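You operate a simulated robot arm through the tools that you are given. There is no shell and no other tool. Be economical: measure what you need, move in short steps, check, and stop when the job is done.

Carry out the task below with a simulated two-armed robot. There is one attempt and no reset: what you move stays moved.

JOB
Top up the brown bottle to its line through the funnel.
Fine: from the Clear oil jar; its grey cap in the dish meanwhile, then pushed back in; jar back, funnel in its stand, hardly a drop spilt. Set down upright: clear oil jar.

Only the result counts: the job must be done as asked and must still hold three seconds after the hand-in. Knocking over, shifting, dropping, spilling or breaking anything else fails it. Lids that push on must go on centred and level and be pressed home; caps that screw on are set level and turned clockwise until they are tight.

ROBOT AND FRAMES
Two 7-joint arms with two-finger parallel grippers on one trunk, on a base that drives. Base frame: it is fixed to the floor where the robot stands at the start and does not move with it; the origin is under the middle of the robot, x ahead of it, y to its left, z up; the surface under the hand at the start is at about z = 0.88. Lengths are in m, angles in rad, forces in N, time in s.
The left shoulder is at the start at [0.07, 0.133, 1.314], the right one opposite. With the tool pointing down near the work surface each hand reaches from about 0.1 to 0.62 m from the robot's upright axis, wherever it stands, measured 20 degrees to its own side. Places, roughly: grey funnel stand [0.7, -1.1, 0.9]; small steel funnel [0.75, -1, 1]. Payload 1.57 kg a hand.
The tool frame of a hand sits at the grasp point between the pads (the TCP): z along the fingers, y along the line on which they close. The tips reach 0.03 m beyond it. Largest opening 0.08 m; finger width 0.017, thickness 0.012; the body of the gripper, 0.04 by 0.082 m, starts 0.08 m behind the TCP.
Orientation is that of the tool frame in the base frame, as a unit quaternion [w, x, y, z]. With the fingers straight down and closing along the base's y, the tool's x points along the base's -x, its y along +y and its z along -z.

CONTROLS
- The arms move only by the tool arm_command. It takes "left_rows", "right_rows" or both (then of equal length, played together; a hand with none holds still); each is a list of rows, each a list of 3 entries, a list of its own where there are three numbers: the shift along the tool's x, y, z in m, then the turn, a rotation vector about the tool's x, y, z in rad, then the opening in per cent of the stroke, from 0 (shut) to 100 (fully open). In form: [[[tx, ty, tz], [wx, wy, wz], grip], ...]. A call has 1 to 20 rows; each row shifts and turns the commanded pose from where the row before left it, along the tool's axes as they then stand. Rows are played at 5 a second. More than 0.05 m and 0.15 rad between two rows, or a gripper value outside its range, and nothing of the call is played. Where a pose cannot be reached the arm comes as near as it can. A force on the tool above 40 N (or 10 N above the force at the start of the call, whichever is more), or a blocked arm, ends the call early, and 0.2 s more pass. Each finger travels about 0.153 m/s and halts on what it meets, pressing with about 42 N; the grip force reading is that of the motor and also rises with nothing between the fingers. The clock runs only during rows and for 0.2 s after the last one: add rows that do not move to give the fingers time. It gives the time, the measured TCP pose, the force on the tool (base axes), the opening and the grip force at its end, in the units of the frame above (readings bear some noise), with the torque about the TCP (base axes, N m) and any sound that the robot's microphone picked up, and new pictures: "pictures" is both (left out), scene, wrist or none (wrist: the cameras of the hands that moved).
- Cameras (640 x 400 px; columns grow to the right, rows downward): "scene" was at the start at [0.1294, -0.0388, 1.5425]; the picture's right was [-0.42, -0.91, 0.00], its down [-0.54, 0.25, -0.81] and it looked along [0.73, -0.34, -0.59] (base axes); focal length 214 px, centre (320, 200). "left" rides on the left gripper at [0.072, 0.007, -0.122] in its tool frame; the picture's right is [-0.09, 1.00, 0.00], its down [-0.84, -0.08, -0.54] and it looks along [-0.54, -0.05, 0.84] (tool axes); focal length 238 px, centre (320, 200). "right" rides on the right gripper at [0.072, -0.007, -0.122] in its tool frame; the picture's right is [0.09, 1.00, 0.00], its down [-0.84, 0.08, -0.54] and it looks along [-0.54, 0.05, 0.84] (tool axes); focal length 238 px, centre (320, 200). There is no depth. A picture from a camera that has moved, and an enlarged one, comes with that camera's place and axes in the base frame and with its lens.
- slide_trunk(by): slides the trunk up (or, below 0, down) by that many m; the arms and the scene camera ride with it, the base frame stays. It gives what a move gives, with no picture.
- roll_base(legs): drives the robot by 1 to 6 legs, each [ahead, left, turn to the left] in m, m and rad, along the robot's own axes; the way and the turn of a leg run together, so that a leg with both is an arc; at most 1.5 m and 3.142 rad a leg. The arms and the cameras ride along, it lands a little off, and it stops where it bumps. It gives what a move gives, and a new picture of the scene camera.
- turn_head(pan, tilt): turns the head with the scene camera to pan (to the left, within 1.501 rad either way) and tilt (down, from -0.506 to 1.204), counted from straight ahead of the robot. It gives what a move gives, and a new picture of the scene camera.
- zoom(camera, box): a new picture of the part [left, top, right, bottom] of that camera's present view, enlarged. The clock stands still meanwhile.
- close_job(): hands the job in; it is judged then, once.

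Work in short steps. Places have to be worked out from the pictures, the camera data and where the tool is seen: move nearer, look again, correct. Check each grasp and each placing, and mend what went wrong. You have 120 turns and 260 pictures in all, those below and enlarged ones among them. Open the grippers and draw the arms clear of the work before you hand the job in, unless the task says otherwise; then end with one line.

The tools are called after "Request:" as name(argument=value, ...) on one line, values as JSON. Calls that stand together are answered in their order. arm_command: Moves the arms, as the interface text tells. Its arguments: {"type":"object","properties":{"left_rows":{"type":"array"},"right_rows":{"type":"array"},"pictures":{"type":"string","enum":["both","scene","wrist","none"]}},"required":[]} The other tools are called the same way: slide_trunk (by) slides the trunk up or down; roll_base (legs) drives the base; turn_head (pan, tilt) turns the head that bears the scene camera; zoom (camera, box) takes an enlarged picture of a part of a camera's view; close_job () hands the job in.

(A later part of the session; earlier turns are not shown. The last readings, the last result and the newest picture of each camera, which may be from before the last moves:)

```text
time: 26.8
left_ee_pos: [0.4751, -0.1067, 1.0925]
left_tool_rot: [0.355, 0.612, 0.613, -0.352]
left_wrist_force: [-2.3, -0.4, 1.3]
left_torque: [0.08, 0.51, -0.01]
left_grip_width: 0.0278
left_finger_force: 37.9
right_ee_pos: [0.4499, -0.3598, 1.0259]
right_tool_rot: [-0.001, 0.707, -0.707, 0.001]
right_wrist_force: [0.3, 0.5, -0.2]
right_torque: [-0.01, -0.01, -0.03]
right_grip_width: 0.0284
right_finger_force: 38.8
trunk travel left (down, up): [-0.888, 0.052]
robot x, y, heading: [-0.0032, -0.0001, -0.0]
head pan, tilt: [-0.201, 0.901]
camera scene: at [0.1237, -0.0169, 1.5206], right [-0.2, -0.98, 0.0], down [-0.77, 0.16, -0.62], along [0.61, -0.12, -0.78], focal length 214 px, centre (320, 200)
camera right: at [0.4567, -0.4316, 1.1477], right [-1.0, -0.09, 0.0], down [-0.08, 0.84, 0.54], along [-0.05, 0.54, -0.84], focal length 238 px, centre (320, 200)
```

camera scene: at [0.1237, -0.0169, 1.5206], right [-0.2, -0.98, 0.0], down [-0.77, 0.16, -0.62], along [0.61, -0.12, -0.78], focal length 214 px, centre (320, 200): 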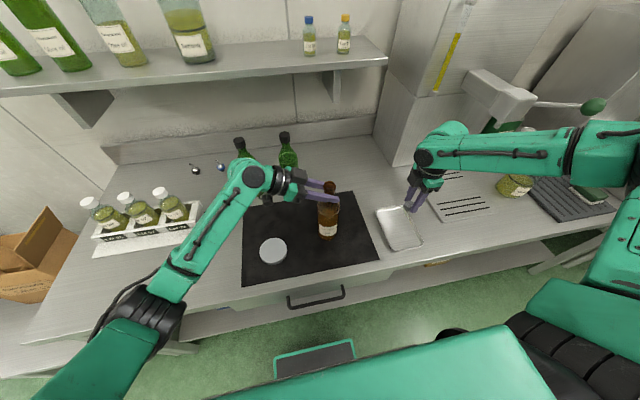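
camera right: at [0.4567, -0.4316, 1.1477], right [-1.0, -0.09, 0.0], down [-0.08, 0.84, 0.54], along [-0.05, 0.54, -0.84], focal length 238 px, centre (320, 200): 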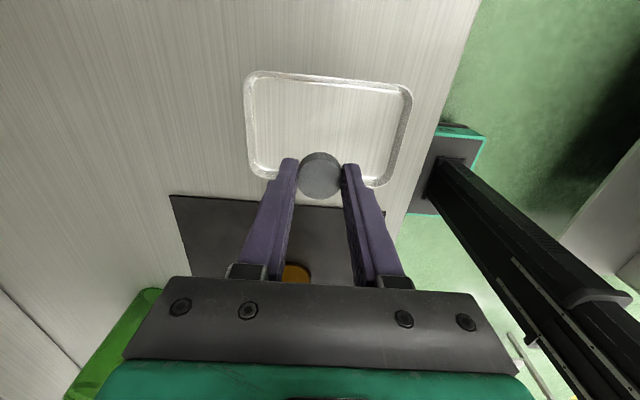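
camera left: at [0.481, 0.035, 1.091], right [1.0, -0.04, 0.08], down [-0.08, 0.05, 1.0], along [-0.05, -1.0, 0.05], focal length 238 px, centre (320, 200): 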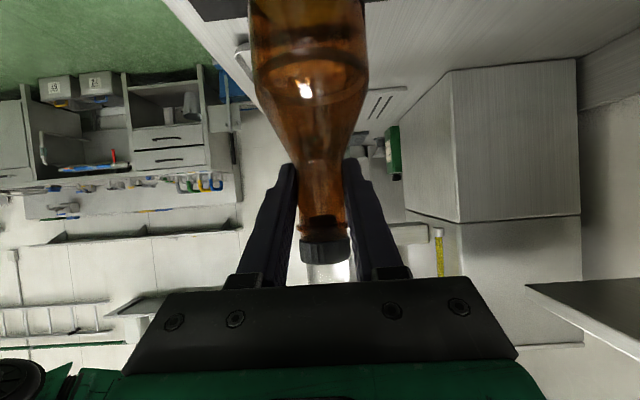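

The dish centre is at about (0.44,−0.361), right under the hand. I lower toward its floor.

Request:
arm_command(right_rows=[[[0, 0.005, 0.03], [0, 0, 0], 25], [[0, 0.005, 0.03], [0, 0, 0], 25], [[0, 0, 0.025], [0, 0, 0], 25], [[0, 0, 0.01], [0, 0, 0], 25], [[0, 0, 0], [0, 0, 0], 25]], pictures="scene")

Request:
zoom(camera="scene", box=[365, 180, 445, 260])

```text
time: 28.0
left_ee_pos: [0.4753, -0.1075, 1.0928]
left_tool_rot: [0.355, 0.612, 0.613, -0.352]
left_wrist_force: [-2.0, -0.7, 0.3]
left_torque: [-0.02, 0.54, 0.05]
left_grip_width: 0.0278
left_finger_force: 37.7
right_ee_pos: [0.4413, -0.3618, 0.9311]
right_tool_rot: [0.0, -0.706, 0.708, 0.0]
right_wrist_force: [-0.5, 0.1, 0.2]
right_torque: [-0.03, 0.03, -0.03]
right_grip_width: 0.0284
right_finger_force: 38.4
trunk travel left (down, up): [-0.888, 0.052]
robot x, y, heading: [0.0034, 0.0001, -0.0]
head pan, tilt: [-0.201, 0.901]
camera scene: at [0.1235, -0.0172, 1.5206], right [-0.2, -0.98, 0.0], down [-0.77, 0.16, -0.62], along [0.61, -0.12, -0.78], focal length 214 px, centre (320, 200)
```

scene: 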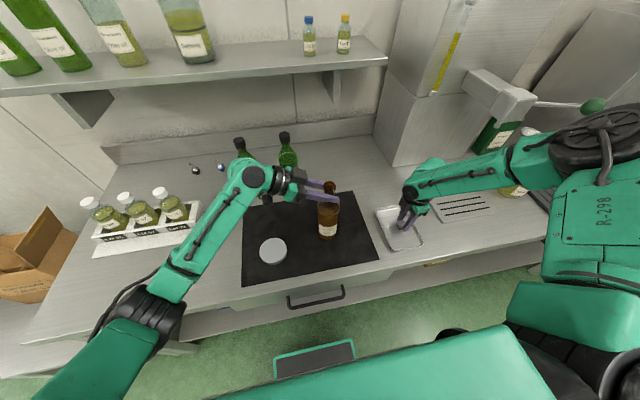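

```text
5.00 times, centred on (405, 220) of scene
camera zoom: at [0.1235, -0.0172, 1.5206], right [-0.2, -0.98, 0.0], down [-0.77, 0.16, -0.62], along [0.61, -0.12, -0.78], focal length 1072 px, centre (-105, 100)
```

zoom: 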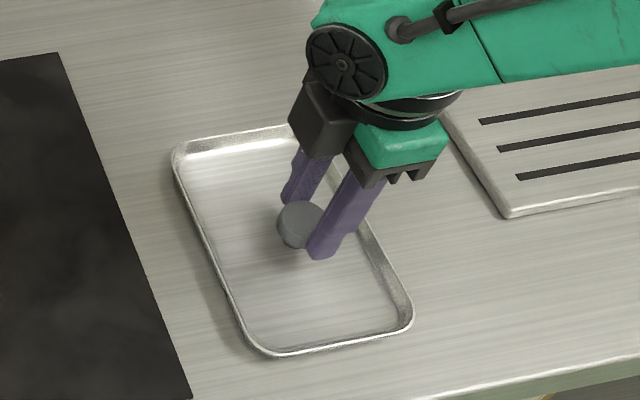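

Still just above the floor. I lower in small steps until contact shows.

Request:
arm_command(right_rows=[[[0, 0, 0.003], [0, 0, 0], 25], [[0, 0, 0.003], [0, 0, 0], 25], [[0, 0, 0.002], [0, 0, 0], 25], [[0, 0, 0], [0, 0, 0], 25]], pictures="wrist")

```text
time: 29.0
left_ee_pos: [0.473, -0.1051, 1.0941]
left_tool_rot: [0.357, 0.611, 0.612, -0.352]
left_wrist_force: [1.4, 0.8, -0.4]
left_torque: [0.03, 0.29, -0.17]
left_grip_width: 0.0276
left_finger_force: 37.7
right_ee_pos: [0.4412, -0.3591, 0.9283]
right_tool_rot: [0.003, -0.707, 0.707, -0.005]
right_wrist_force: [0.0, -7.7, 38.7]
right_torque: [-0.26, -0.04, 0.02]
right_grip_width: 0.028
right_finger_force: 38.6
trunk travel left (down, up): [-0.888, 0.052]
robot x, y, heading: [0.003, 0.0016, -0.002]
head pan, tilt: [-0.201, 0.901]
camera right: at [0.446, -0.4307, 1.05], right [-1.0, -0.09, -0.01], down [-0.08, 0.84, 0.54], along [-0.04, 0.54, -0.84], focal length 238 px, centre (320, 200)
```

right: 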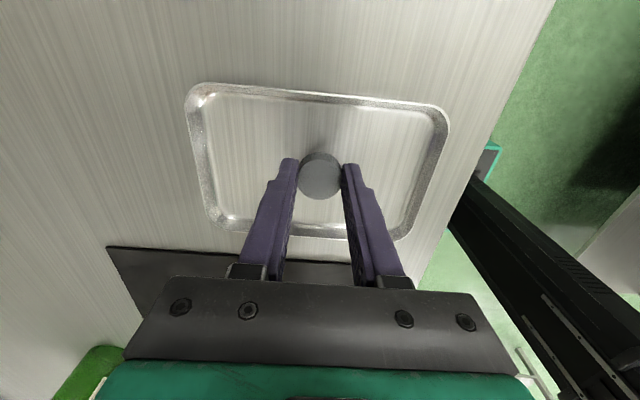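

Contact (38 N). I ease up 3 mm and open to release the cap.

Request:
arm_command(right_rows=[[[0, 0, -0.005], [0, 0, 0], 25], [[0, 0, -0.001], [0, 0, 0], 28], [[0, 0, 0], [0, 0, 0], 40], [[0, 0, 0], [0, 0, 0], 60], [[0, 0, 0], [0, 0, 0], 60], [[0, 0, -0.04], [0, 0, 0], 60], [[0, 0, -0.04], [0, 0, 0], 60], [[0, 0, -0.04], [0, 0, 0], 60], [[0, 0, 0], [0, 0, 0], 60]])

```text
time: 31.0
left_ee_pos: [0.4738, -0.1058, 1.0944]
left_tool_rot: [0.357, 0.611, 0.613, -0.351]
left_wrist_force: [-2.5, 1.8, 9.7]
left_torque: [-0.17, 0.58, -0.04]
left_grip_width: 0.0274
left_finger_force: 38.2
right_ee_pos: [0.4402, -0.3594, 1.0499]
right_tool_rot: [0.0, 0.707, -0.707, 0.001]
right_wrist_force: [0.1, 0.2, -0.6]
right_torque: [-0.01, -0.01, 0.0]
right_grip_width: 0.048
right_finger_force: 0.0
trunk travel left (down, up): [-0.888, 0.052]
robot x, y, heading: [-0.0022, -0.0023, -0.002]
head pan, tilt: [-0.201, 0.901]
camera scene: at [0.1218, -0.0154, 1.5208], right [-0.2, -0.98, 0.0], down [-0.77, 0.16, -0.62], along [0.61, -0.12, -0.78], focal length 214 px, centre (320, 200)
camera right: at [0.4453, -0.4319, 1.1728], right [-1.0, -0.09, 0.0], down [-0.08, 0.84, 0.54], along [-0.05, 0.54, -0.84], focal length 238 px, centre (320, 200)
```

scene: 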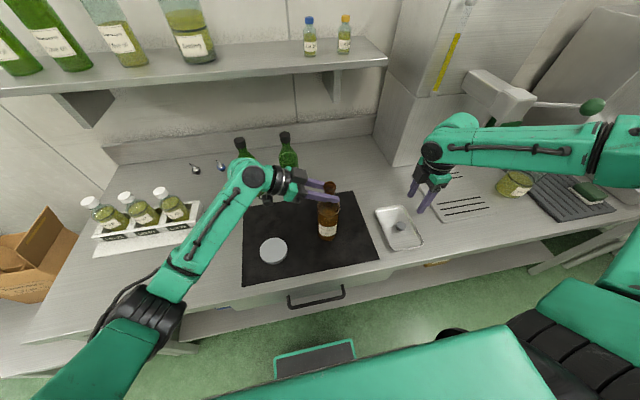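
right: 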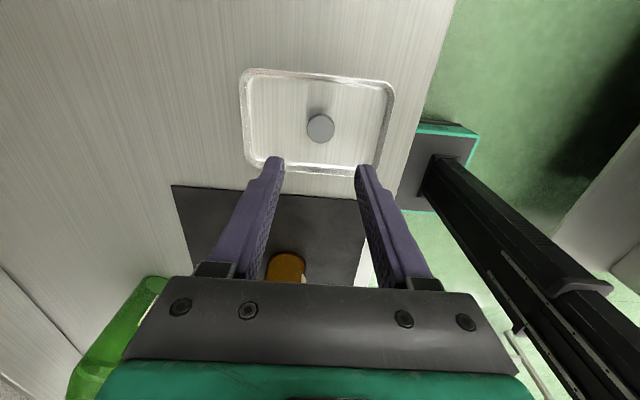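

The cap is standing in the dish. I release the bottle neck and back the left hand off along its axis.

Request:
arm_command(left_rows=[[[0, 0, 0], [0, 0, 0], 35], [[0, 0, 0], [0, 0, 0], 60], [[0, 0, 0], [0, 0, 0], 100], [[0, 0, 0], [0, 0, 0], 100], [[0, 0, -0.03], [0, 0, 0], 100], [[0, 0, -0.04], [0, 0, 0], 100], [[0, 0, -0.04], [0, 0, 0], 100], [[0, 0, -0.04], [0, 0, 0], 100], [[0, 0, -0.04], [0, 0, 0], 100], [[0, 0, 0], [0, 0, 0], 100]], right_rows=[[[0, 0, 0], [0, 0, 0], 60], [[0, 0, 0], [0, 0, 0], 60], [[0, 0, 0], [0, 0, 0], 60], [[0, 0, 0], [0, 0, 0], 60], [[0, 0, -0.03], [0, 0, 0], 60], [[0, 0, -0.04], [0, 0, 0], 60], [[0, 0, -0.04], [0, 0, 0], 60], [[0, 0, -0.04], [0, 0, 0], 60], [[0, 0, -0.04], [0, 0, 0], 60], [[0, 0, 0], [0, 0, 0], 60]])

Request:
turn_head(pan=-0.9, tilt=0.75)

```text
time: 33.2
left_ee_pos: [0.4755, 0.0556, 1.187]
left_tool_rot: [0.354, 0.612, 0.613, -0.352]
left_wrist_force: [0.5, -0.5, 0.4]
left_torque: [0.04, 0.0, 0.0]
left_grip_width: 0.0798
left_finger_force: 0.1
right_ee_pos: [0.4423, -0.3612, 1.2401]
right_tool_rot: [0.0, 0.707, -0.707, 0.0]
right_wrist_force: [0.7, 0.6, 0.1]
right_torque: [0.01, 0.02, 0.02]
right_grip_width: 0.0482
right_finger_force: 0.0
trunk travel left (down, up): [-0.888, 0.052]
robot x, y, heading: [0.0025, 0.004, -0.0]
head pan, tilt: [-0.201, 0.901]
camera scene: at [0.1248, -0.0175, 1.5205], right [-0.2, -0.98, 0.0], down [-0.77, 0.16, -0.62], along [0.61, -0.12, -0.78], focal length 214 px, centre (320, 200)
camera right: at [0.4482, -0.4334, 1.3619], right [-1.0, -0.09, 0.0], down [-0.08, 0.84, 0.54], along [-0.05, 0.54, -0.84], focal length 238 px, centre (320, 200)
camera left: at [0.481, 0.198, 1.1852], right [1.0, -0.04, 0.08], down [-0.08, 0.05, 1.0], along [-0.05, -1.0, 0.05], focal length 238 px, centre (320, 200)
```

scene: 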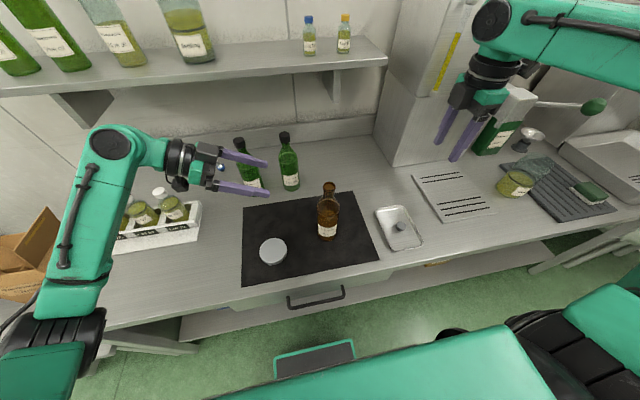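
right: 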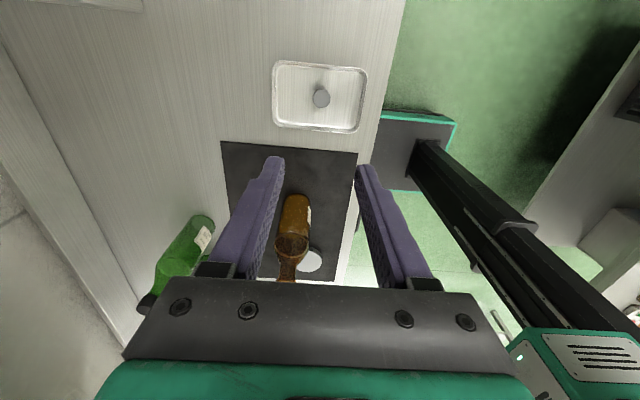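
left: 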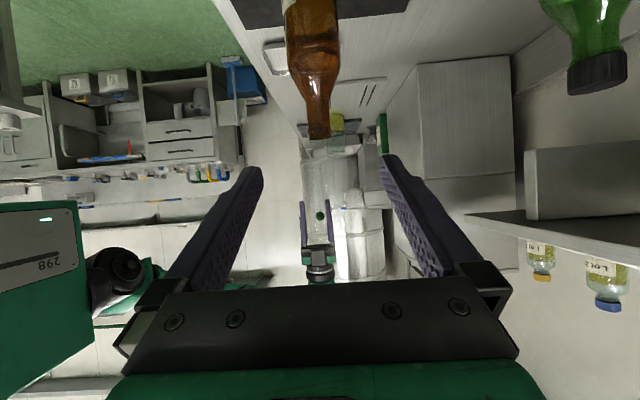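

```text
time: 34.2
left_ee_pos: [0.4748, 0.0576, 1.1871]
left_tool_rot: [0.354, 0.612, 0.612, -0.354]
left_wrist_force: [0.1, 0.0, 0.4]
left_torque: [-0.01, 0.03, -0.01]
left_grip_width: 0.0798
left_finger_force: 0.0
right_ee_pos: [0.4409, -0.3606, 1.2406]
right_tool_rot: [0.0, 0.708, -0.706, 0.0]
right_wrist_force: [0.8, -0.4, 0.4]
right_torque: [-0.02, -0.02, -0.01]
right_grip_width: 0.0483
right_finger_force: 0.0
trunk travel left (down, up): [-0.888, 0.052]
robot x, y, heading: [0.0032, -0.0024, 0.001]
head pan, tilt: [-0.901, 0.75]
camera scene: at [0.1019, -0.0661, 1.5324], right [-0.78, -0.62, 0.0], down [-0.42, 0.53, -0.73], along [0.45, -0.57, -0.68], focal length 214 px, centre (320, 200)
```

scene: 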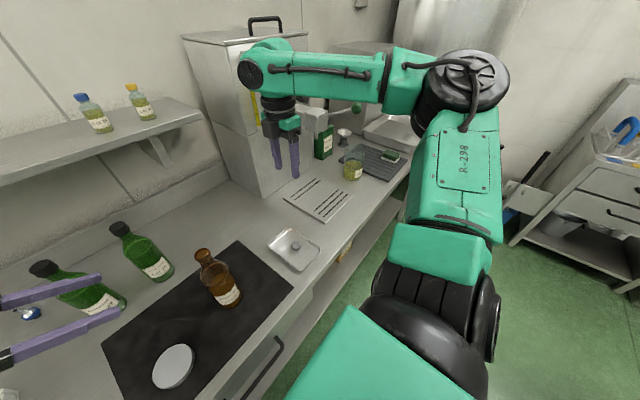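

Both hands clear and the bottle still stands. I tuck both hands back and up, then drive right about 0.75 m to inspect the jar and funnel.

Request:
arm_command(left_rows=[[[-0.026, -0.02, -0.0148], [0, 0, 0], 100], [[-0.026, -0.02, -0.0148], [0, 0, 0], 100], [[-0.026, -0.02, -0.0148], [0, 0, 0], 100], [[-0.026, -0.02, -0.0148], [0, 0, 0], 100], [[-0.026, -0.02, -0.0148], [0, 0, 0], 100], [[0, 0, 0], [0, 0, 0], 100]], right_rows=[[[0, 0.028, -0.015], [0, 0, 0], 100], [[0, 0.028, -0.015], [0, 0, 0], 100], [[0, 0.028, -0.015], [0, 0, 0], 100], [[0, 0.028, -0.015], [0, 0, 0], 100], [[0, 0.028, -0.015], [0, 0, 0], 100], [[0, 0, 0], [0, 0, 0], 100]], pictures="none")

Request:
roll_base(legs=[[0, -0.7, 0]])

```text
time: 35.6
left_ee_pos: [0.3742, 0.0563, 1.3375]
left_tool_rot: [0.355, 0.611, 0.613, -0.353]
left_wrist_force: [0.4, -0.3, -0.1]
left_torque: [-0.01, -0.01, 0.02]
left_grip_width: 0.0797
left_finger_force: 0.0
right_ee_pos: [0.3019, -0.3601, 1.3149]
right_tool_rot: [-0.001, -0.707, 0.707, 0.0]
right_wrist_force: [-0.1, 0.1, 0.1]
right_torque: [0.02, 0.04, -0.01]
right_grip_width: 0.0801
right_finger_force: 0.1
trunk travel left (down, up): [-0.888, 0.052]
robot x, y, heading: [-0.0018, -0.0007, -0.003]
head pan, tilt: [-0.901, 0.75]
```

```text
time: 39.5
left_ee_pos: [0.3734, -0.6451, 1.3359]
left_tool_rot: [0.354, 0.613, 0.612, -0.353]
left_wrist_force: [-0.6, 0.0, -0.1]
left_torque: [-0.01, -0.02, 0.01]
left_grip_width: 0.0802
left_finger_force: 0.0
right_ee_pos: [0.2993, -1.0619, 1.3154]
right_tool_rot: [-0.001, -0.706, 0.708, -0.001]
right_wrist_force: [0.3, 0.1, 0.1]
right_torque: [0.01, -0.03, -0.02]
right_grip_width: 0.0802
right_finger_force: 0.1
trunk travel left (down, up): [-0.888, 0.052]
robot x, y, heading: [-0.002, -0.7019, -0.005]
head pan, tilt: [-0.901, 0.75]
camera scene: at [0.1008, -0.7669, 1.5325], right [-0.79, -0.62, 0.0], down [-0.42, 0.53, -0.73], along [0.45, -0.58, -0.68], focal length 214 px, centre (320, 200)
```

scene: 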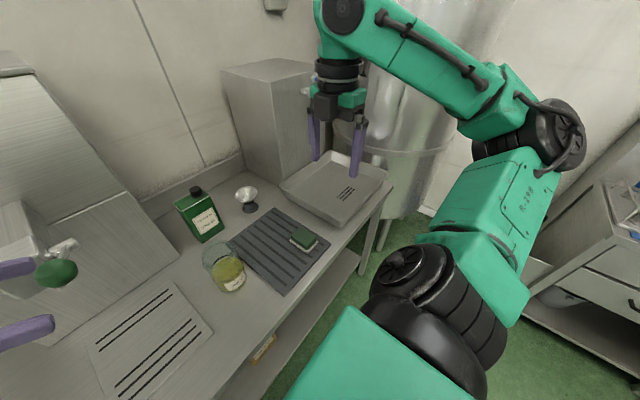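

The green lever ball works out to about (0.44,−0.67,1.29), very close to the left fingers. I move the left hand back, up and left immediately.

Request:
arm_command(left_rows=[[[-0.0155, -0.02, -0.023], [0, 0, 0], 100], [[-0.0155, -0.02, -0.023], [0, 0, 0], 100], [[-0.0155, -0.02, -0.023], [0, 0, 0], 100], [[-0.0155, -0.02, -0.023], [0, 0, 0], 100], [[0, 0, 0], [0, 0, 0], 100]])

```text
time: 40.7
left_ee_pos: [0.2917, -0.5975, 1.4374]
left_tool_rot: [0.355, 0.612, 0.612, -0.352]
left_wrist_force: [-0.2, 0.0, 0.5]
left_torque: [0.03, 0.0, -0.02]
left_grip_width: 0.08
left_finger_force: 0.2
right_ee_pos: [0.3003, -1.0629, 1.3145]
right_tool_rot: [0.001, -0.706, 0.708, 0.0]
right_wrist_force: [0.2, -0.3, -0.1]
right_torque: [-0.02, -0.04, 0.01]
right_grip_width: 0.0799
right_finger_force: 0.1
trunk travel left (down, up): [-0.888, 0.052]
robot x, y, heading: [-0.0014, -0.6988, -0.005]
head pan, tilt: [-0.901, 0.75]
camera scene: at [0.1007, -0.7681, 1.5324], right [-0.79, -0.62, 0.0], down [-0.42, 0.54, -0.73], along [0.45, -0.57, -0.68], focal length 214 px, centre (320, 200)
camera left: at [0.2982, -0.4565, 1.4357], right [1.0, -0.05, 0.08], down [-0.08, 0.05, 1.0], along [-0.05, -1.0, 0.05], focal length 238 px, centre (320, 200)
```

scene: 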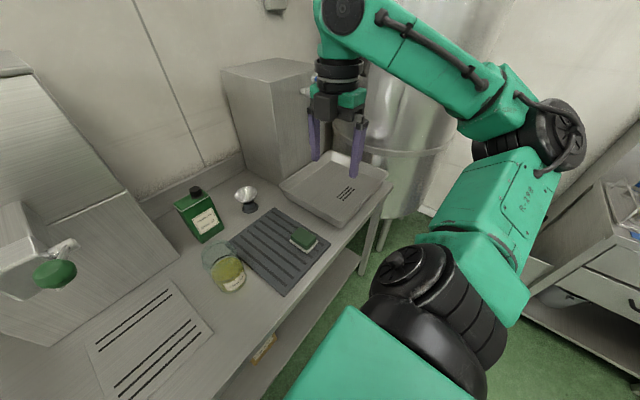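
left: 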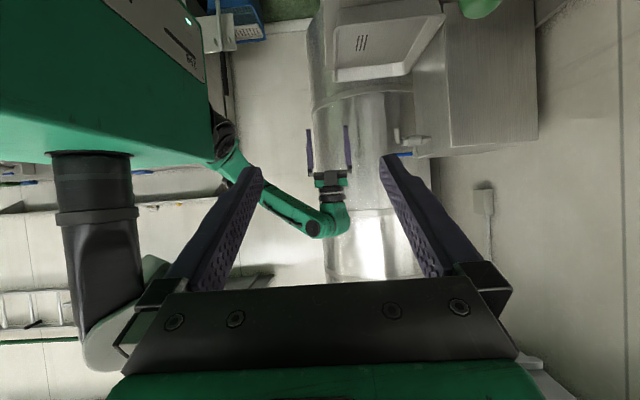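

Clear now. I enlarge the jar and funnel region.

Request:
zoom(camera="scene", box=[170, 165, 330, 310])

Request:
zoom(camera="scene", box=[195, 235, 265, 305])

Request:
zoom(camera="scene", box=[225, 175, 270, 220])

```text
2.76 times, centred on (250, 238) of scene
camera zoom: at [0.1007, -0.7681, 1.5324], right [-0.79, -0.62, 0.0], down [-0.42, 0.54, -0.73], along [0.45, -0.57, -0.68], focal length 592 px, centre (513, 97)
```

zoom: 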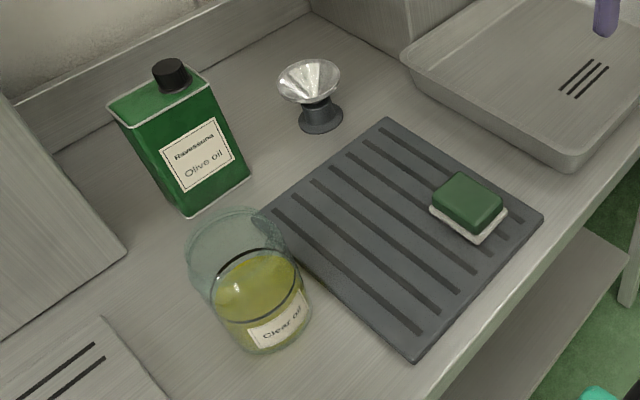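

```text
5.71 times, centred on (230, 270) of scene
camera zoom: at [0.1007, -0.7681, 1.5324], right [-0.79, -0.62, 0.0], down [-0.42, 0.54, -0.73], along [0.45, -0.57, -0.68], focal length 1226 px, centre (834, -200)
```

zoom: 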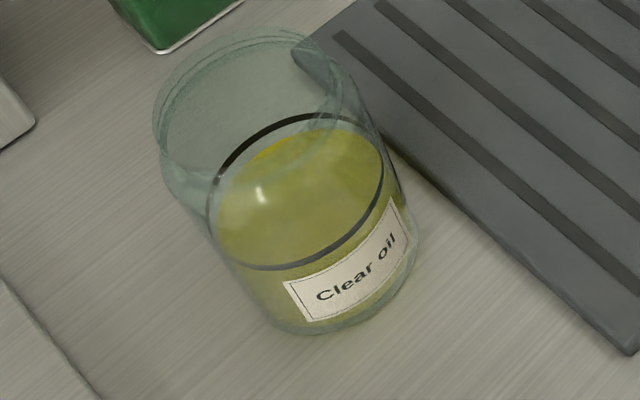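

```text
8.89 times, centred on (248, 198) of scene
camera zoom: at [0.1007, -0.7681, 1.5324], right [-0.79, -0.62, 0.0], down [-0.42, 0.54, -0.73], along [0.45, -0.57, -0.68], focal length 1906 px, centre (964, 222)
```

zoom: 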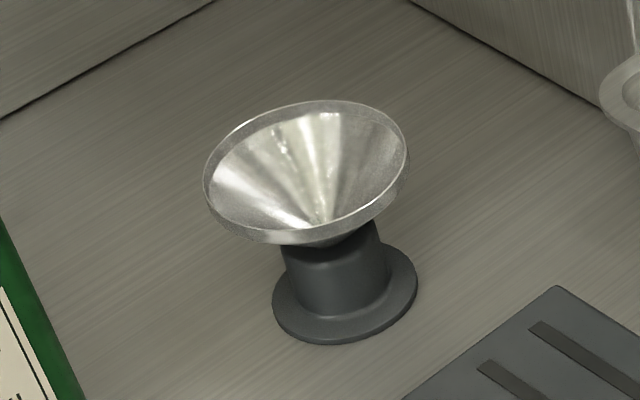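

The jar is "Clear oil", about 0.155 m tall at (0.52,−0.845), open-topped; the funnel has a wide cone in a grey stand at about (0.735,−1.08). I look down ahead to judge how far the base can move toward the counter.

Request:
turn_head(pan=-0.3, tilt=1.2)

```text
time: 41.7
left_ee_pos: [0.2926, -0.5976, 1.4373]
left_tool_rot: [0.354, 0.613, 0.612, -0.353]
left_wrist_force: [-0.4, 0.0, -0.6]
left_torque: [-0.01, 0.01, -0.05]
left_grip_width: 0.0797
left_finger_force: 0.1
right_ee_pos: [0.2993, -1.0633, 1.3152]
right_tool_rot: [0.0, -0.706, 0.708, 0.0]
right_wrist_force: [-0.3, 0.6, 0.0]
right_torque: [0.02, 0.03, -0.02]
right_grip_width: 0.0803
right_finger_force: 0.0
trunk travel left (down, up): [-0.888, 0.052]
robot x, y, heading: [0.0012, -0.7022, -0.005]
head pan, tilt: [-0.3, 1.201]
camera scene: at [0.1027, -0.7203, 1.5007], right [-0.3, -0.95, 0.0], down [-0.89, 0.28, -0.36], along [0.35, -0.11, -0.93], focal length 214 px, centre (320, 200)
```

scene: 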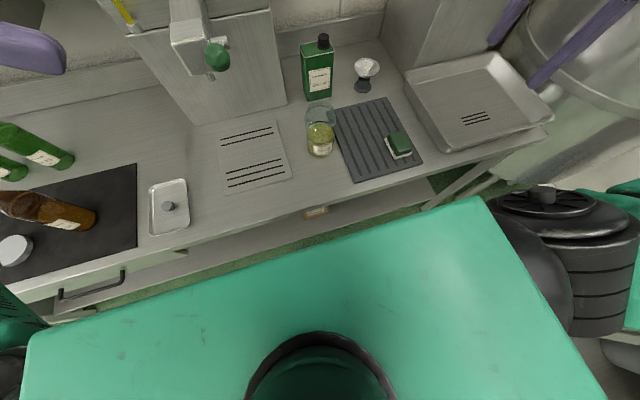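

The trunk front is near x≈0.13 and the shelf edge near 0.35, so I can advance about 0.15. First I draw the left hand back out of the way of the dispenser spout, then drive right and ahead.

Request:
arm_command(left_rows=[[[0.0198, -0.016, -0.0347], [0, 0, 0], 100], [[0.0198, -0.016, -0.0347], [0, 0, 0], 100], [[0.0198, -0.016, -0.0347], [0, 0, 0], 100], [[0.0198, -0.016, -0.0347], [0, 0, 0], 100], [[0.0198, -0.016, -0.0347], [0, 0, 0], 100], [[0, 0, 0], [0, 0, 0], 100]], pictures="scene")

Request:
roll_base(legs=[[0, -0.2, 0]])

```text
time: 43.1
left_ee_pos: [0.2334, -0.4188, 1.4346]
left_tool_rot: [0.354, 0.613, 0.612, -0.353]
left_wrist_force: [0.7, -0.8, -0.3]
left_torque: [-0.01, -0.01, -0.02]
left_grip_width: 0.08
left_finger_force: 0.0
left hand out of reach, approached as far as the arm can: row 5
right_ee_pos: [0.3022, -1.0652, 1.3141]
right_tool_rot: [0.0, -0.706, 0.708, 0.001]
right_wrist_force: [0.2, -0.9, -0.5]
right_torque: [-0.02, 0.01, 0.04]
right_grip_width: 0.0797
right_finger_force: 0.0
trunk travel left (down, up): [-0.888, 0.052]
robot x, y, heading: [-0.0026, -0.7012, 0.0]
head pan, tilt: [-0.3, 1.201]
camera scene: at [0.1057, -0.7216, 1.5005], right [-0.3, -0.95, 0.0], down [-0.89, 0.28, -0.36], along [0.34, -0.11, -0.93], focal length 214 px, centre (320, 200)
```

scene: 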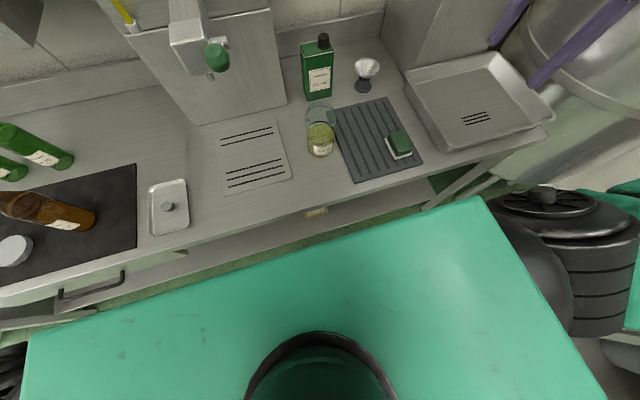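

```text
time: 44.7
left_ee_pos: [0.2297, -0.6125, 1.433]
left_tool_rot: [0.356, 0.611, 0.612, -0.354]
left_wrist_force: [0.0, 1.0, 0.4]
left_torque: [-0.03, 0.01, 0.01]
left_grip_width: 0.0798
left_finger_force: 0.0
right_ee_pos: [0.2983, -1.2596, 1.3173]
right_tool_rot: [-0.001, -0.706, 0.708, -0.002]
right_wrist_force: [-0.7, -0.5, 0.1]
right_torque: [0.02, -0.01, 0.03]
right_grip_width: 0.0799
right_finger_force: 0.1
trunk travel left (down, up): [-0.888, 0.052]
robot x, y, heading: [-0.0, -0.9005, -0.002]
head pan, tilt: [-0.3, 1.201]
camera scene: at [0.102, -0.9144, 1.5008], right [-0.3, -0.95, 0.0], down [-0.89, 0.28, -0.36], along [0.35, -0.11, -0.93], focal length 214 px, centre (320, 200)
```

scene: 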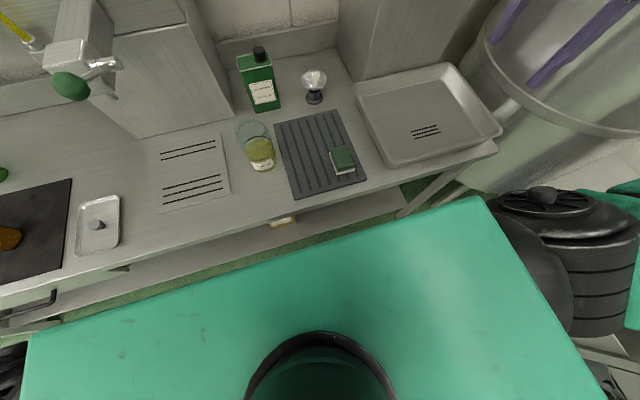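

I drive ahead 0.15 m.

Request:
roll_base(legs=[[0.15, 0, 0]])

```text
time: 46.1
left_ee_pos: [0.3777, -0.6169, 1.4352]
left_tool_rot: [0.356, 0.613, 0.612, -0.351]
left_wrist_force: [0.0, 0.2, 0.6]
left_torque: [-0.01, -0.02, 0.03]
left_grip_width: 0.0802
left_finger_force: 0.1
right_ee_pos: [0.4453, -1.2622, 1.3157]
right_tool_rot: [0.001, -0.706, 0.708, -0.001]
right_wrist_force: [-0.2, 0.1, 0.4]
right_torque: [0.04, -0.02, -0.01]
right_grip_width: 0.08
right_finger_force: 0.0
trunk travel left (down, up): [-0.888, 0.052]
robot x, y, heading: [0.1502, -0.9039, -0.008]
head pan, tilt: [-0.3, 1.201]
camera scene: at [0.2485, -0.9196, 1.501], right [-0.3, -0.95, 0.0], down [-0.89, 0.28, -0.36], along [0.35, -0.11, -0.93], focal length 214 px, centre (320, 200)
```

scene: 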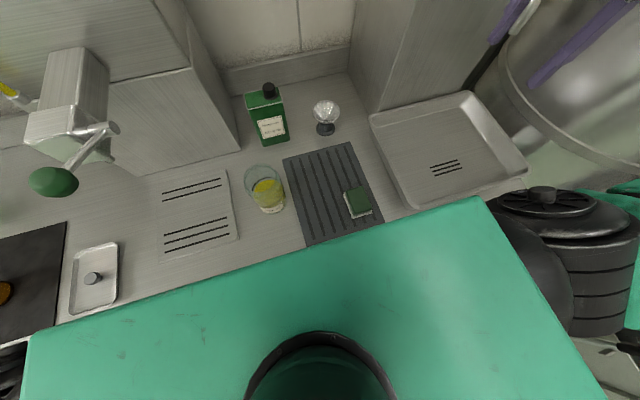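

Drove in without a bump. I enlarge the funnel and jar from this nearer viewpoint.

Request:
zoom(camera="scene", box=[295, 85, 359, 145])

Request:
zoom(camera="scene", box=[225, 145, 315, 225])

```text
6.67 times, centred on (327, 115) of scene
camera zoom: at [0.2485, -0.9196, 1.501], right [-0.3, -0.95, 0.0], down [-0.89, 0.28, -0.36], along [0.35, -0.11, -0.93], focal length 1430 px, centre (273, 767)
```

zoom: 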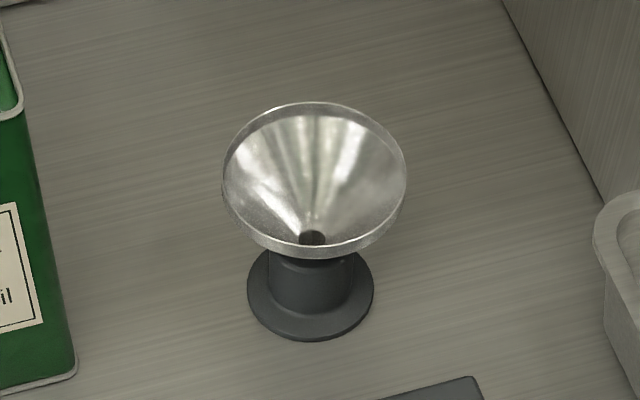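

```text
5.00 times, centred on (270, 185) of scene
camera zoom: at [0.2485, -0.9196, 1.501], right [-0.3, -0.95, 0.0], down [-0.89, 0.28, -0.36], along [0.35, -0.11, -0.93], focal length 1072 px, centre (570, 275)
```

zoom: 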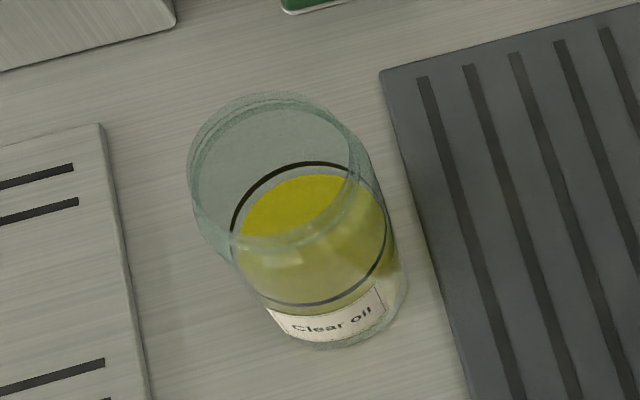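

The funnel's rim is about 0.088 wide at z≈0.965 on axis (0.732,−1.092); the jar's mouth width is critical. I bring the right camera over the jar to measure it.

Request:
arm_command(right_rows=[[[-0.045, -0.012, 0.009], [0, 0, 0], 100], [[-0.045, -0.012, 0.009], [0, 0, 0], 100], [[-0.045, -0.012, 0.009], [0, 0, 0], 100], [[-0.045, -0.012, 0.009], [0, 0, 0], 100], [[-0.045, -0.012, 0.009], [0, 0, 0], 100], [[-0.045, -0.012, 0.009], [0, 0, 0], 100], [[0, 0, 0], [0, 0, 0], 100]])

Request:
zoom(camera="right", box=[240, 100, 400, 260])

```text
time: 47.7
left_ee_pos: [0.3802, -0.6181, 1.4346]
left_tool_rot: [0.354, 0.613, 0.612, -0.353]
left_wrist_force: [0.1, -0.6, -0.5]
left_torque: [0.0, 0.02, 0.02]
left_grip_width: 0.0798
left_finger_force: 0.0
right_ee_pos: [0.5213, -0.9931, 1.26]
right_tool_rot: [0.0, -0.706, 0.708, 0.001]
right_wrist_force: [0.3, -0.6, 0.0]
right_torque: [0.04, 0.01, 0.06]
right_grip_width: 0.0801
right_finger_force: 0.0
trunk travel left (down, up): [-0.888, 0.052]
robot x, y, heading: [0.1477, -0.9026, -0.002]
head pan, tilt: [-0.3, 1.201]
camera scene: at [0.2522, -0.9213, 1.5007], right [-0.3, -0.95, 0.0], down [-0.89, 0.28, -0.36], along [0.35, -0.11, -0.93], focal length 214 px, centre (320, 200)
camera right: at [0.5282, -1.0651, 1.3822], right [-1.0, -0.09, 0.0], down [-0.07, 0.84, 0.54], along [-0.05, 0.54, -0.84], focal length 238 px, centre (320, 200)
```

scene: 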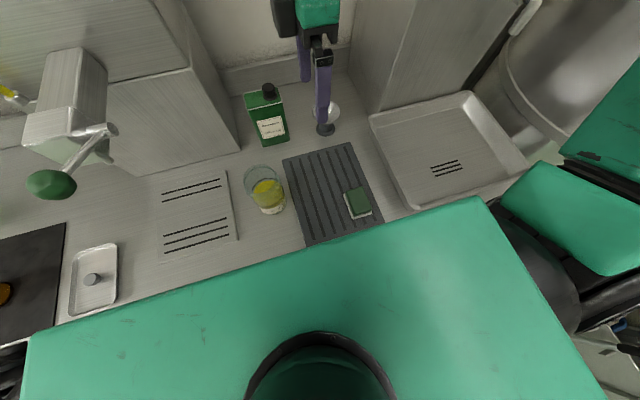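
right: 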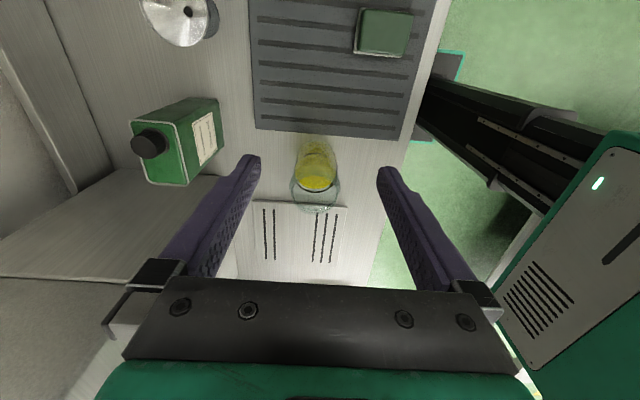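

```text
2.50 times, centred on (320, 180) of right
camera zoom: at [0.5282, -1.0651, 1.3822], right [-1.0, -0.09, 0.0], down [-0.07, 0.84, 0.54], along [-0.05, 0.54, -0.84], focal length 596 px, centre (320, 250)
```

zoom: 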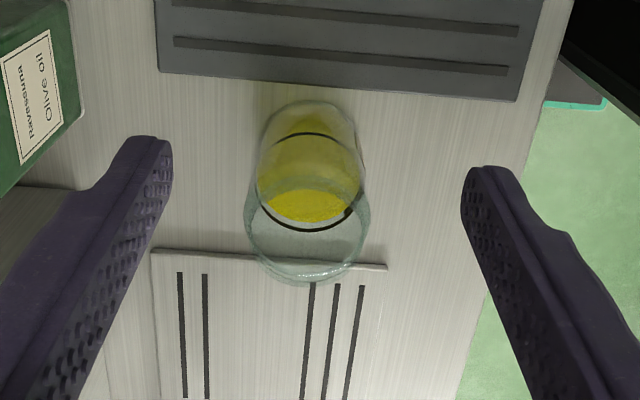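

I take tighter enlargements to see the jar's profile.

Request:
zoom(camera="scene", box=[240, 160, 292, 220])

Request:
zoom(camera="right", box=[285, 130, 345, 220])

```text
6.67 times, centred on (266, 190) of scene
camera zoom: at [0.2522, -0.9213, 1.5007], right [-0.3, -0.95, 0.0], down [-0.89, 0.28, -0.36], along [0.35, -0.11, -0.93], focal length 1430 px, centre (680, 267)
```

zoom: 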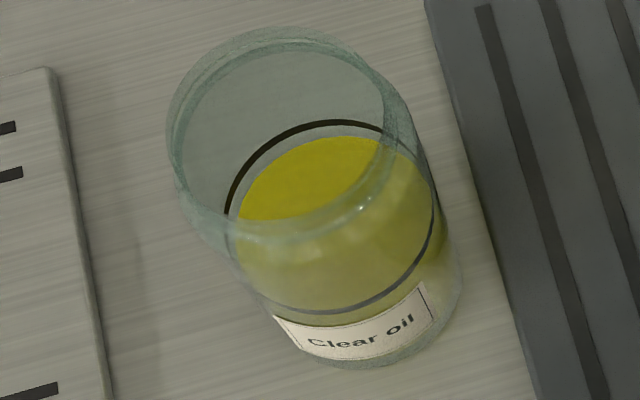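

```text
4.44 times, centred on (315, 175) of right
camera zoom: at [0.5282, -1.0651, 1.3822], right [-1.0, -0.09, 0.0], down [-0.07, 0.84, 0.54], along [-0.05, 0.54, -0.84], focal length 1059 px, centre (342, 311)
```

zoom: 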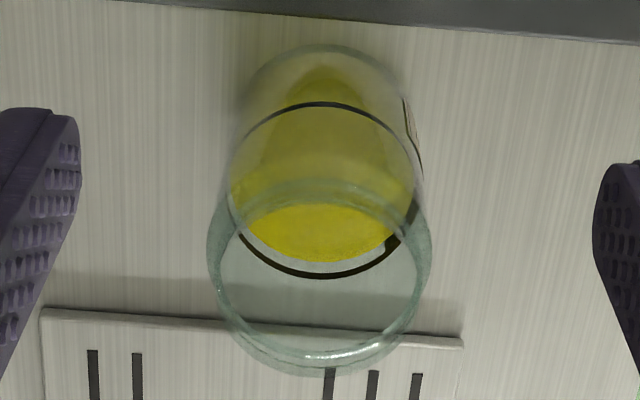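

The mouth looks close to the gripper's limit, so I need a true side view. I pitch the right hand toward +y (mirroring the left) and lower it to jar height to the right of the jar.

Request:
arm_command(right_rows=[[[0, 0, 0], [0, -0.15, 0], 100], [[0, 0, 0], [0, -0.15, 0], 100], [[0, 0, 0], [0, -0.15, 0], 100], [[0, 0, 0], [0, -0.15, 0], 100], [[0, 0, 0], [0, -0.15, 0], 100], [[0, 0, 0], [0, -0.15, 0], 100], [[0, 0, 0], [0, -0.15, 0], 100], [[0.0372, 0, 0.0157], [0, 0, 0], 100], [[0.0372, 0, 0.0157], [0, 0, 0], 100], [[0.0372, 0, 0.0157], [0, 0, 0], 100], [[0.0372, 0, 0.0157], [0, 0, 0], 100], [[0, 0, 0], [0, 0, 0], 100]])

```text
time: 50.3
left_ee_pos: [0.3802, -0.6179, 1.4356]
left_tool_rot: [0.355, 0.612, 0.612, -0.353]
left_wrist_force: [1.1, -1.5, 0.7]
left_torque: [0.01, -0.04, 0.03]
left_grip_width: 0.0799
left_finger_force: 0.0
right_ee_pos: [0.522, -1.0129, 1.101]
right_tool_rot: [0.355, -0.611, 0.613, 0.353]
right_wrist_force: [-0.9, -0.3, -0.3]
right_torque: [0.0, 0.0, -0.01]
right_grip_width: 0.08
right_finger_force: 0.0
trunk travel left (down, up): [-0.888, 0.052]
robot x, y, heading: [0.1457, -0.9025, -0.0]
head pan, tilt: [-0.3, 1.201]
camera scene: at [0.2517, -0.92, 1.5007], right [-0.3, -0.95, 0.0], down [-0.89, 0.28, -0.36], along [0.35, -0.11, -0.93], focal length 214 px, centre (320, 200)
camera right: at [0.5278, -1.1539, 1.0983], right [-1.0, -0.04, -0.08], down [-0.08, -0.05, 1.0], along [-0.05, 1.0, 0.05], focal length 238 px, centre (320, 200)
```

scene: 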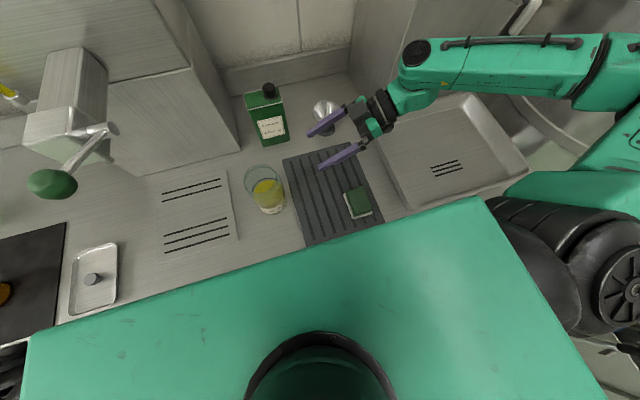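
right: 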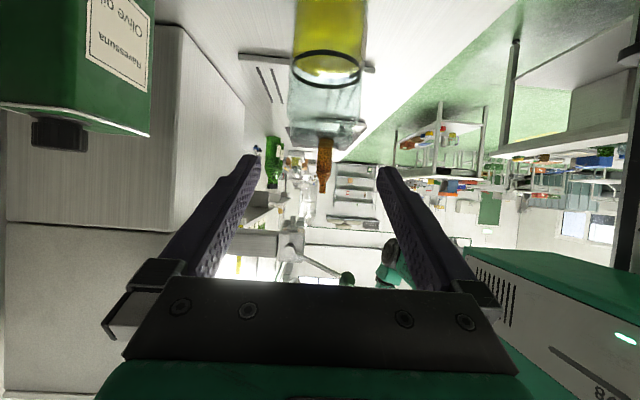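

Request:
zoom(camera="right", box=[260, 0, 400, 170])

```text
2.35 times, centred on (330, 85) of right
camera zoom: at [0.5278, -1.1539, 1.0983], right [-1.0, -0.04, -0.08], down [-0.08, -0.05, 1.0], along [-0.05, 1.0, 0.05], focal length 561 px, centre (296, 471)
```

zoom: 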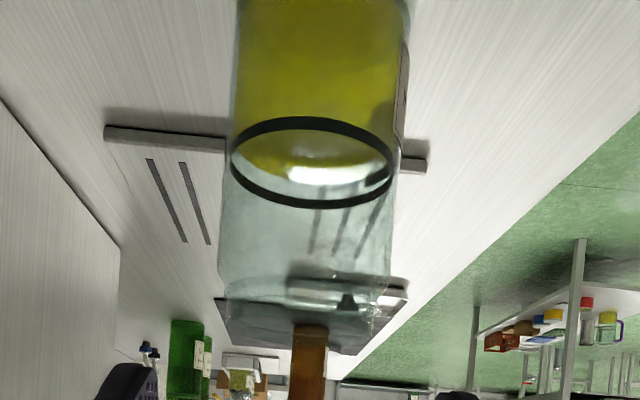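

Request:
zoom(camera="right", box=[275, 95, 375, 160])

```text
6.15 times, centred on (325, 128) of right
camera zoom: at [0.5278, -1.1539, 1.0983], right [-1.0, -0.04, -0.08], down [-0.08, -0.05, 1.0], along [-0.05, 1.0, 0.05], focal length 1467 px, centre (289, 646)
```

zoom: 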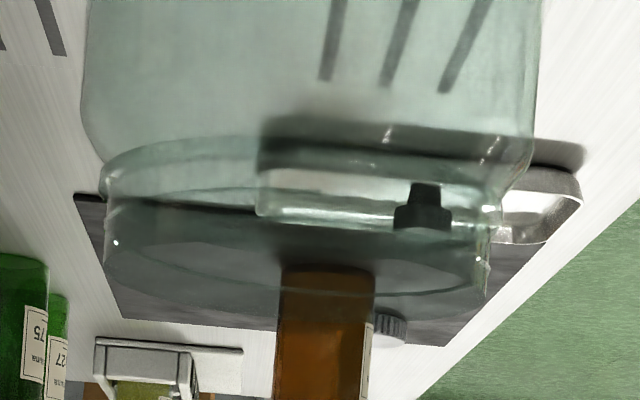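

The jar's neck is about 0.078 wide and 0.02 tall (z 1.02–1.04), best gripped from the side later with a wrist-roll pour. First the funnel: I raise the right hand, turn it vertical again and bring it toward the funnel's near rim.

Request:
arm_command(right_rows=[[[-0.038, 0, -0.021], [0, 0, 0], 100], [[-0.038, 0, -0.021], [0, 0, 0], 100], [[-0.038, 0, -0.021], [0, 0, 0], 100], [[0, 0, 0], [0, 0.15, 0], 80], [[0, 0, 0], [0, 0.15, 0], 60], [[0, 0, 0], [0, 0.15, 0], 60], [[0, 0, 0], [0, 0.15, 0], 60], [[0, 0, 0], [0, 0.15, 0], 60], [[0, 0, 0], [0, 0.15, 0], 60], [[0, 0, 0], [0, 0.15, 0], 60], [[0.02, -0.035, 0], [0, 0, 0], 60], [[0.02, -0.035, 0], [0, 0, 0], 60], [[0.02, -0.035, 0], [0, 0, 0], 60], [[0.02, -0.035, 0], [0, 0, 0], 60], [[0, 0, 0], [0, 0, 0], 60]])

```text
time: 53.5
left_ee_pos: [0.3798, -0.6186, 1.4349]
left_tool_rot: [0.356, 0.612, 0.612, -0.352]
left_wrist_force: [1.2, 0.6, -1.1]
left_torque: [-0.02, -0.02, -0.02]
left_grip_width: 0.0798
left_finger_force: 0.1
right_ee_pos: [0.6617, -1.0927, 1.2316]
right_tool_rot: [0.0, -0.705, 0.709, 0.0]
right_wrist_force: [0.3, 0.3, -0.5]
right_torque: [0.04, 0.0, -0.02]
right_grip_width: 0.048
right_finger_force: 0.0
trunk travel left (down, up): [-0.888, 0.052]
robot x, y, heading: [0.1416, -0.9029, -0.008]
head pan, tilt: [-0.3, 1.201]
camera scene: at [0.2519, -0.9208, 1.5007], right [-0.3, -0.95, 0.0], down [-0.89, 0.28, -0.36], along [0.35, -0.11, -0.93], focal length 214 px, centre (320, 200)
camera right: at [0.6675, -1.1642, 1.353], right [-1.0, -0.09, 0.0], down [-0.07, 0.84, 0.54], along [-0.05, 0.54, -0.84], focal length 238 px, centre (320, 200)
```

scene: 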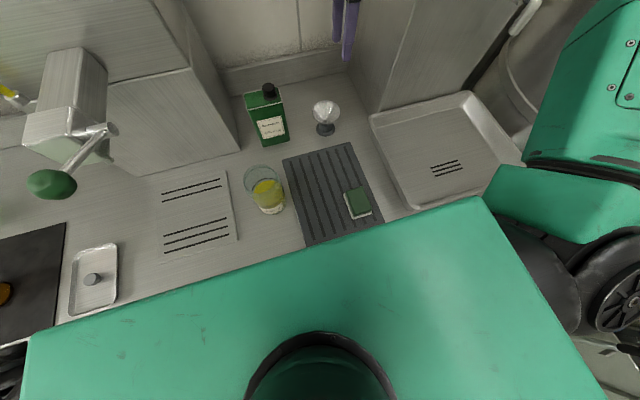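
right: 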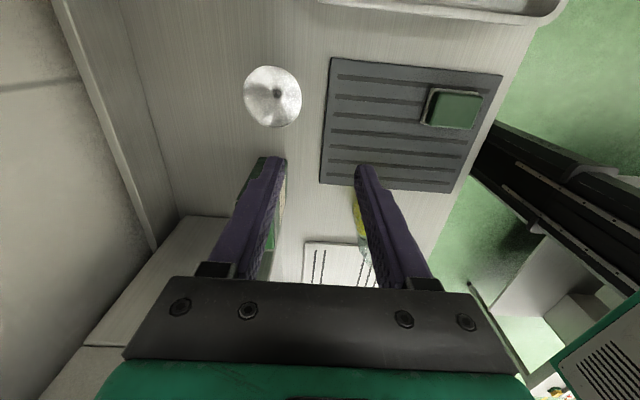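

The funnel axis measures (0.733,−1.095). I lower so the fingertips hover just above the near rim at x≈0.689, slightly open.

Request:
arm_command(right_rows=[[[0, -0.014, 0], [0, 0, 0], 40], [[0, -0.0135, 0], [0, 0, 0], 35], [[0, 0, 0.042], [0, 0, 0], 35], [[0, 0, 0.042], [0, 0, 0], 35], [[0, 0, 0.042], [0, 0, 0], 35], [[0, 0, 0.042], [0, 0, 0], 35], [[0, 0, 0.04], [0, 0, 0], 35], [[0, 0, 0], [0, 0, 0], 35]])

Request:
zoom(camera="right", box=[220, 60, 380, 200])

Request:
zoom(camera="scene", box=[290, 80, 370, 150])

```text
time: 55.3
left_ee_pos: [0.3813, -0.6167, 1.4342]
left_tool_rot: [0.355, 0.612, 0.612, -0.353]
left_wrist_force: [0.2, -0.5, 0.1]
left_torque: [-0.02, -0.01, 0.01]
left_grip_width: 0.0797
left_finger_force: 0.0
right_ee_pos: [0.662, -1.1036, 1.0353]
right_tool_rot: [0.001, -0.706, 0.708, 0.0]
right_wrist_force: [-0.4, -0.3, 0.7]
right_torque: [0.0, -0.02, 0.0]
right_grip_width: 0.0281
right_finger_force: 0.1
right hand out of reach, approached as far as the arm can: row 5, 6, 7
trunk travel left (down, up): [-0.888, 0.052]
robot x, y, heading: [0.1469, -0.9015, -0.003]
head pan, tilt: [-0.3, 1.201]
camera scene: at [0.2524, -0.9199, 1.5007], right [-0.3, -0.95, 0.0], down [-0.89, 0.28, -0.36], along [0.35, -0.11, -0.93], focal length 214 px, centre (320, 200)
camera right: at [0.6682, -1.1758, 1.1576], right [-1.0, -0.09, 0.0], down [-0.08, 0.84, 0.54], along [-0.05, 0.54, -0.84], focal length 238 px, centre (320, 200)
```

scene: 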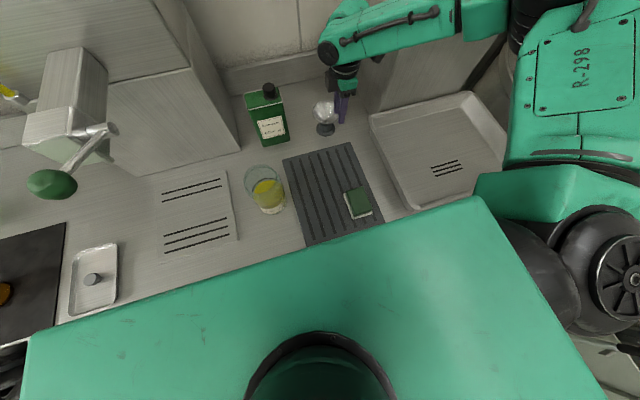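
right: 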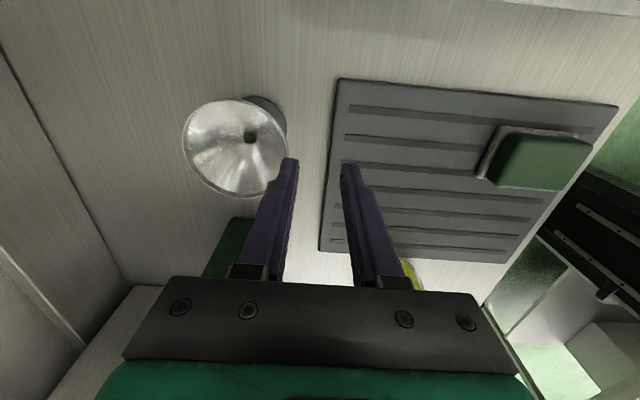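

```text
2.86 times, centred on (300, 130) of right
camera zoom: at [0.6682, -1.1758, 1.1576], right [-1.0, -0.09, 0.0], down [-0.08, 0.84, 0.54], along [-0.05, 0.54, -0.84], focal length 681 px, centre (377, 400)
```

zoom: 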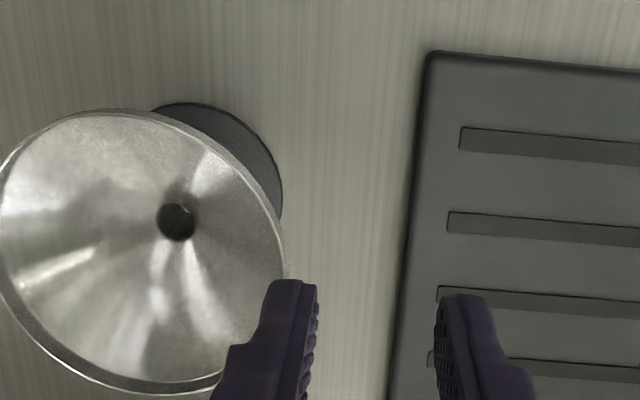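

```text
5.71 times, centred on (330, 115) of scene
camera zoom: at [0.2524, -0.9199, 1.5007], right [-0.3, -0.95, 0.0], down [-0.89, 0.28, -0.36], along [0.35, -0.11, -0.93], focal length 1226 px, centre (263, 686)
```

zoom: 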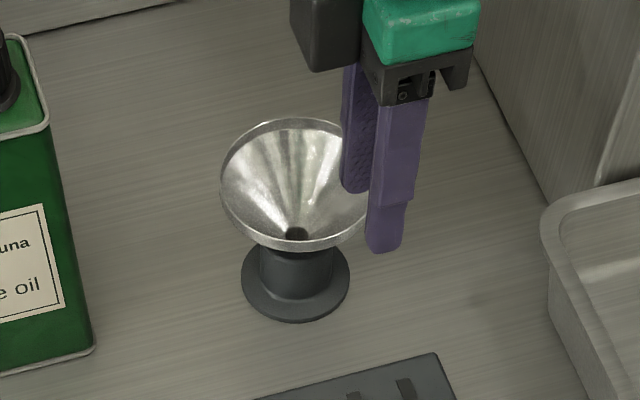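

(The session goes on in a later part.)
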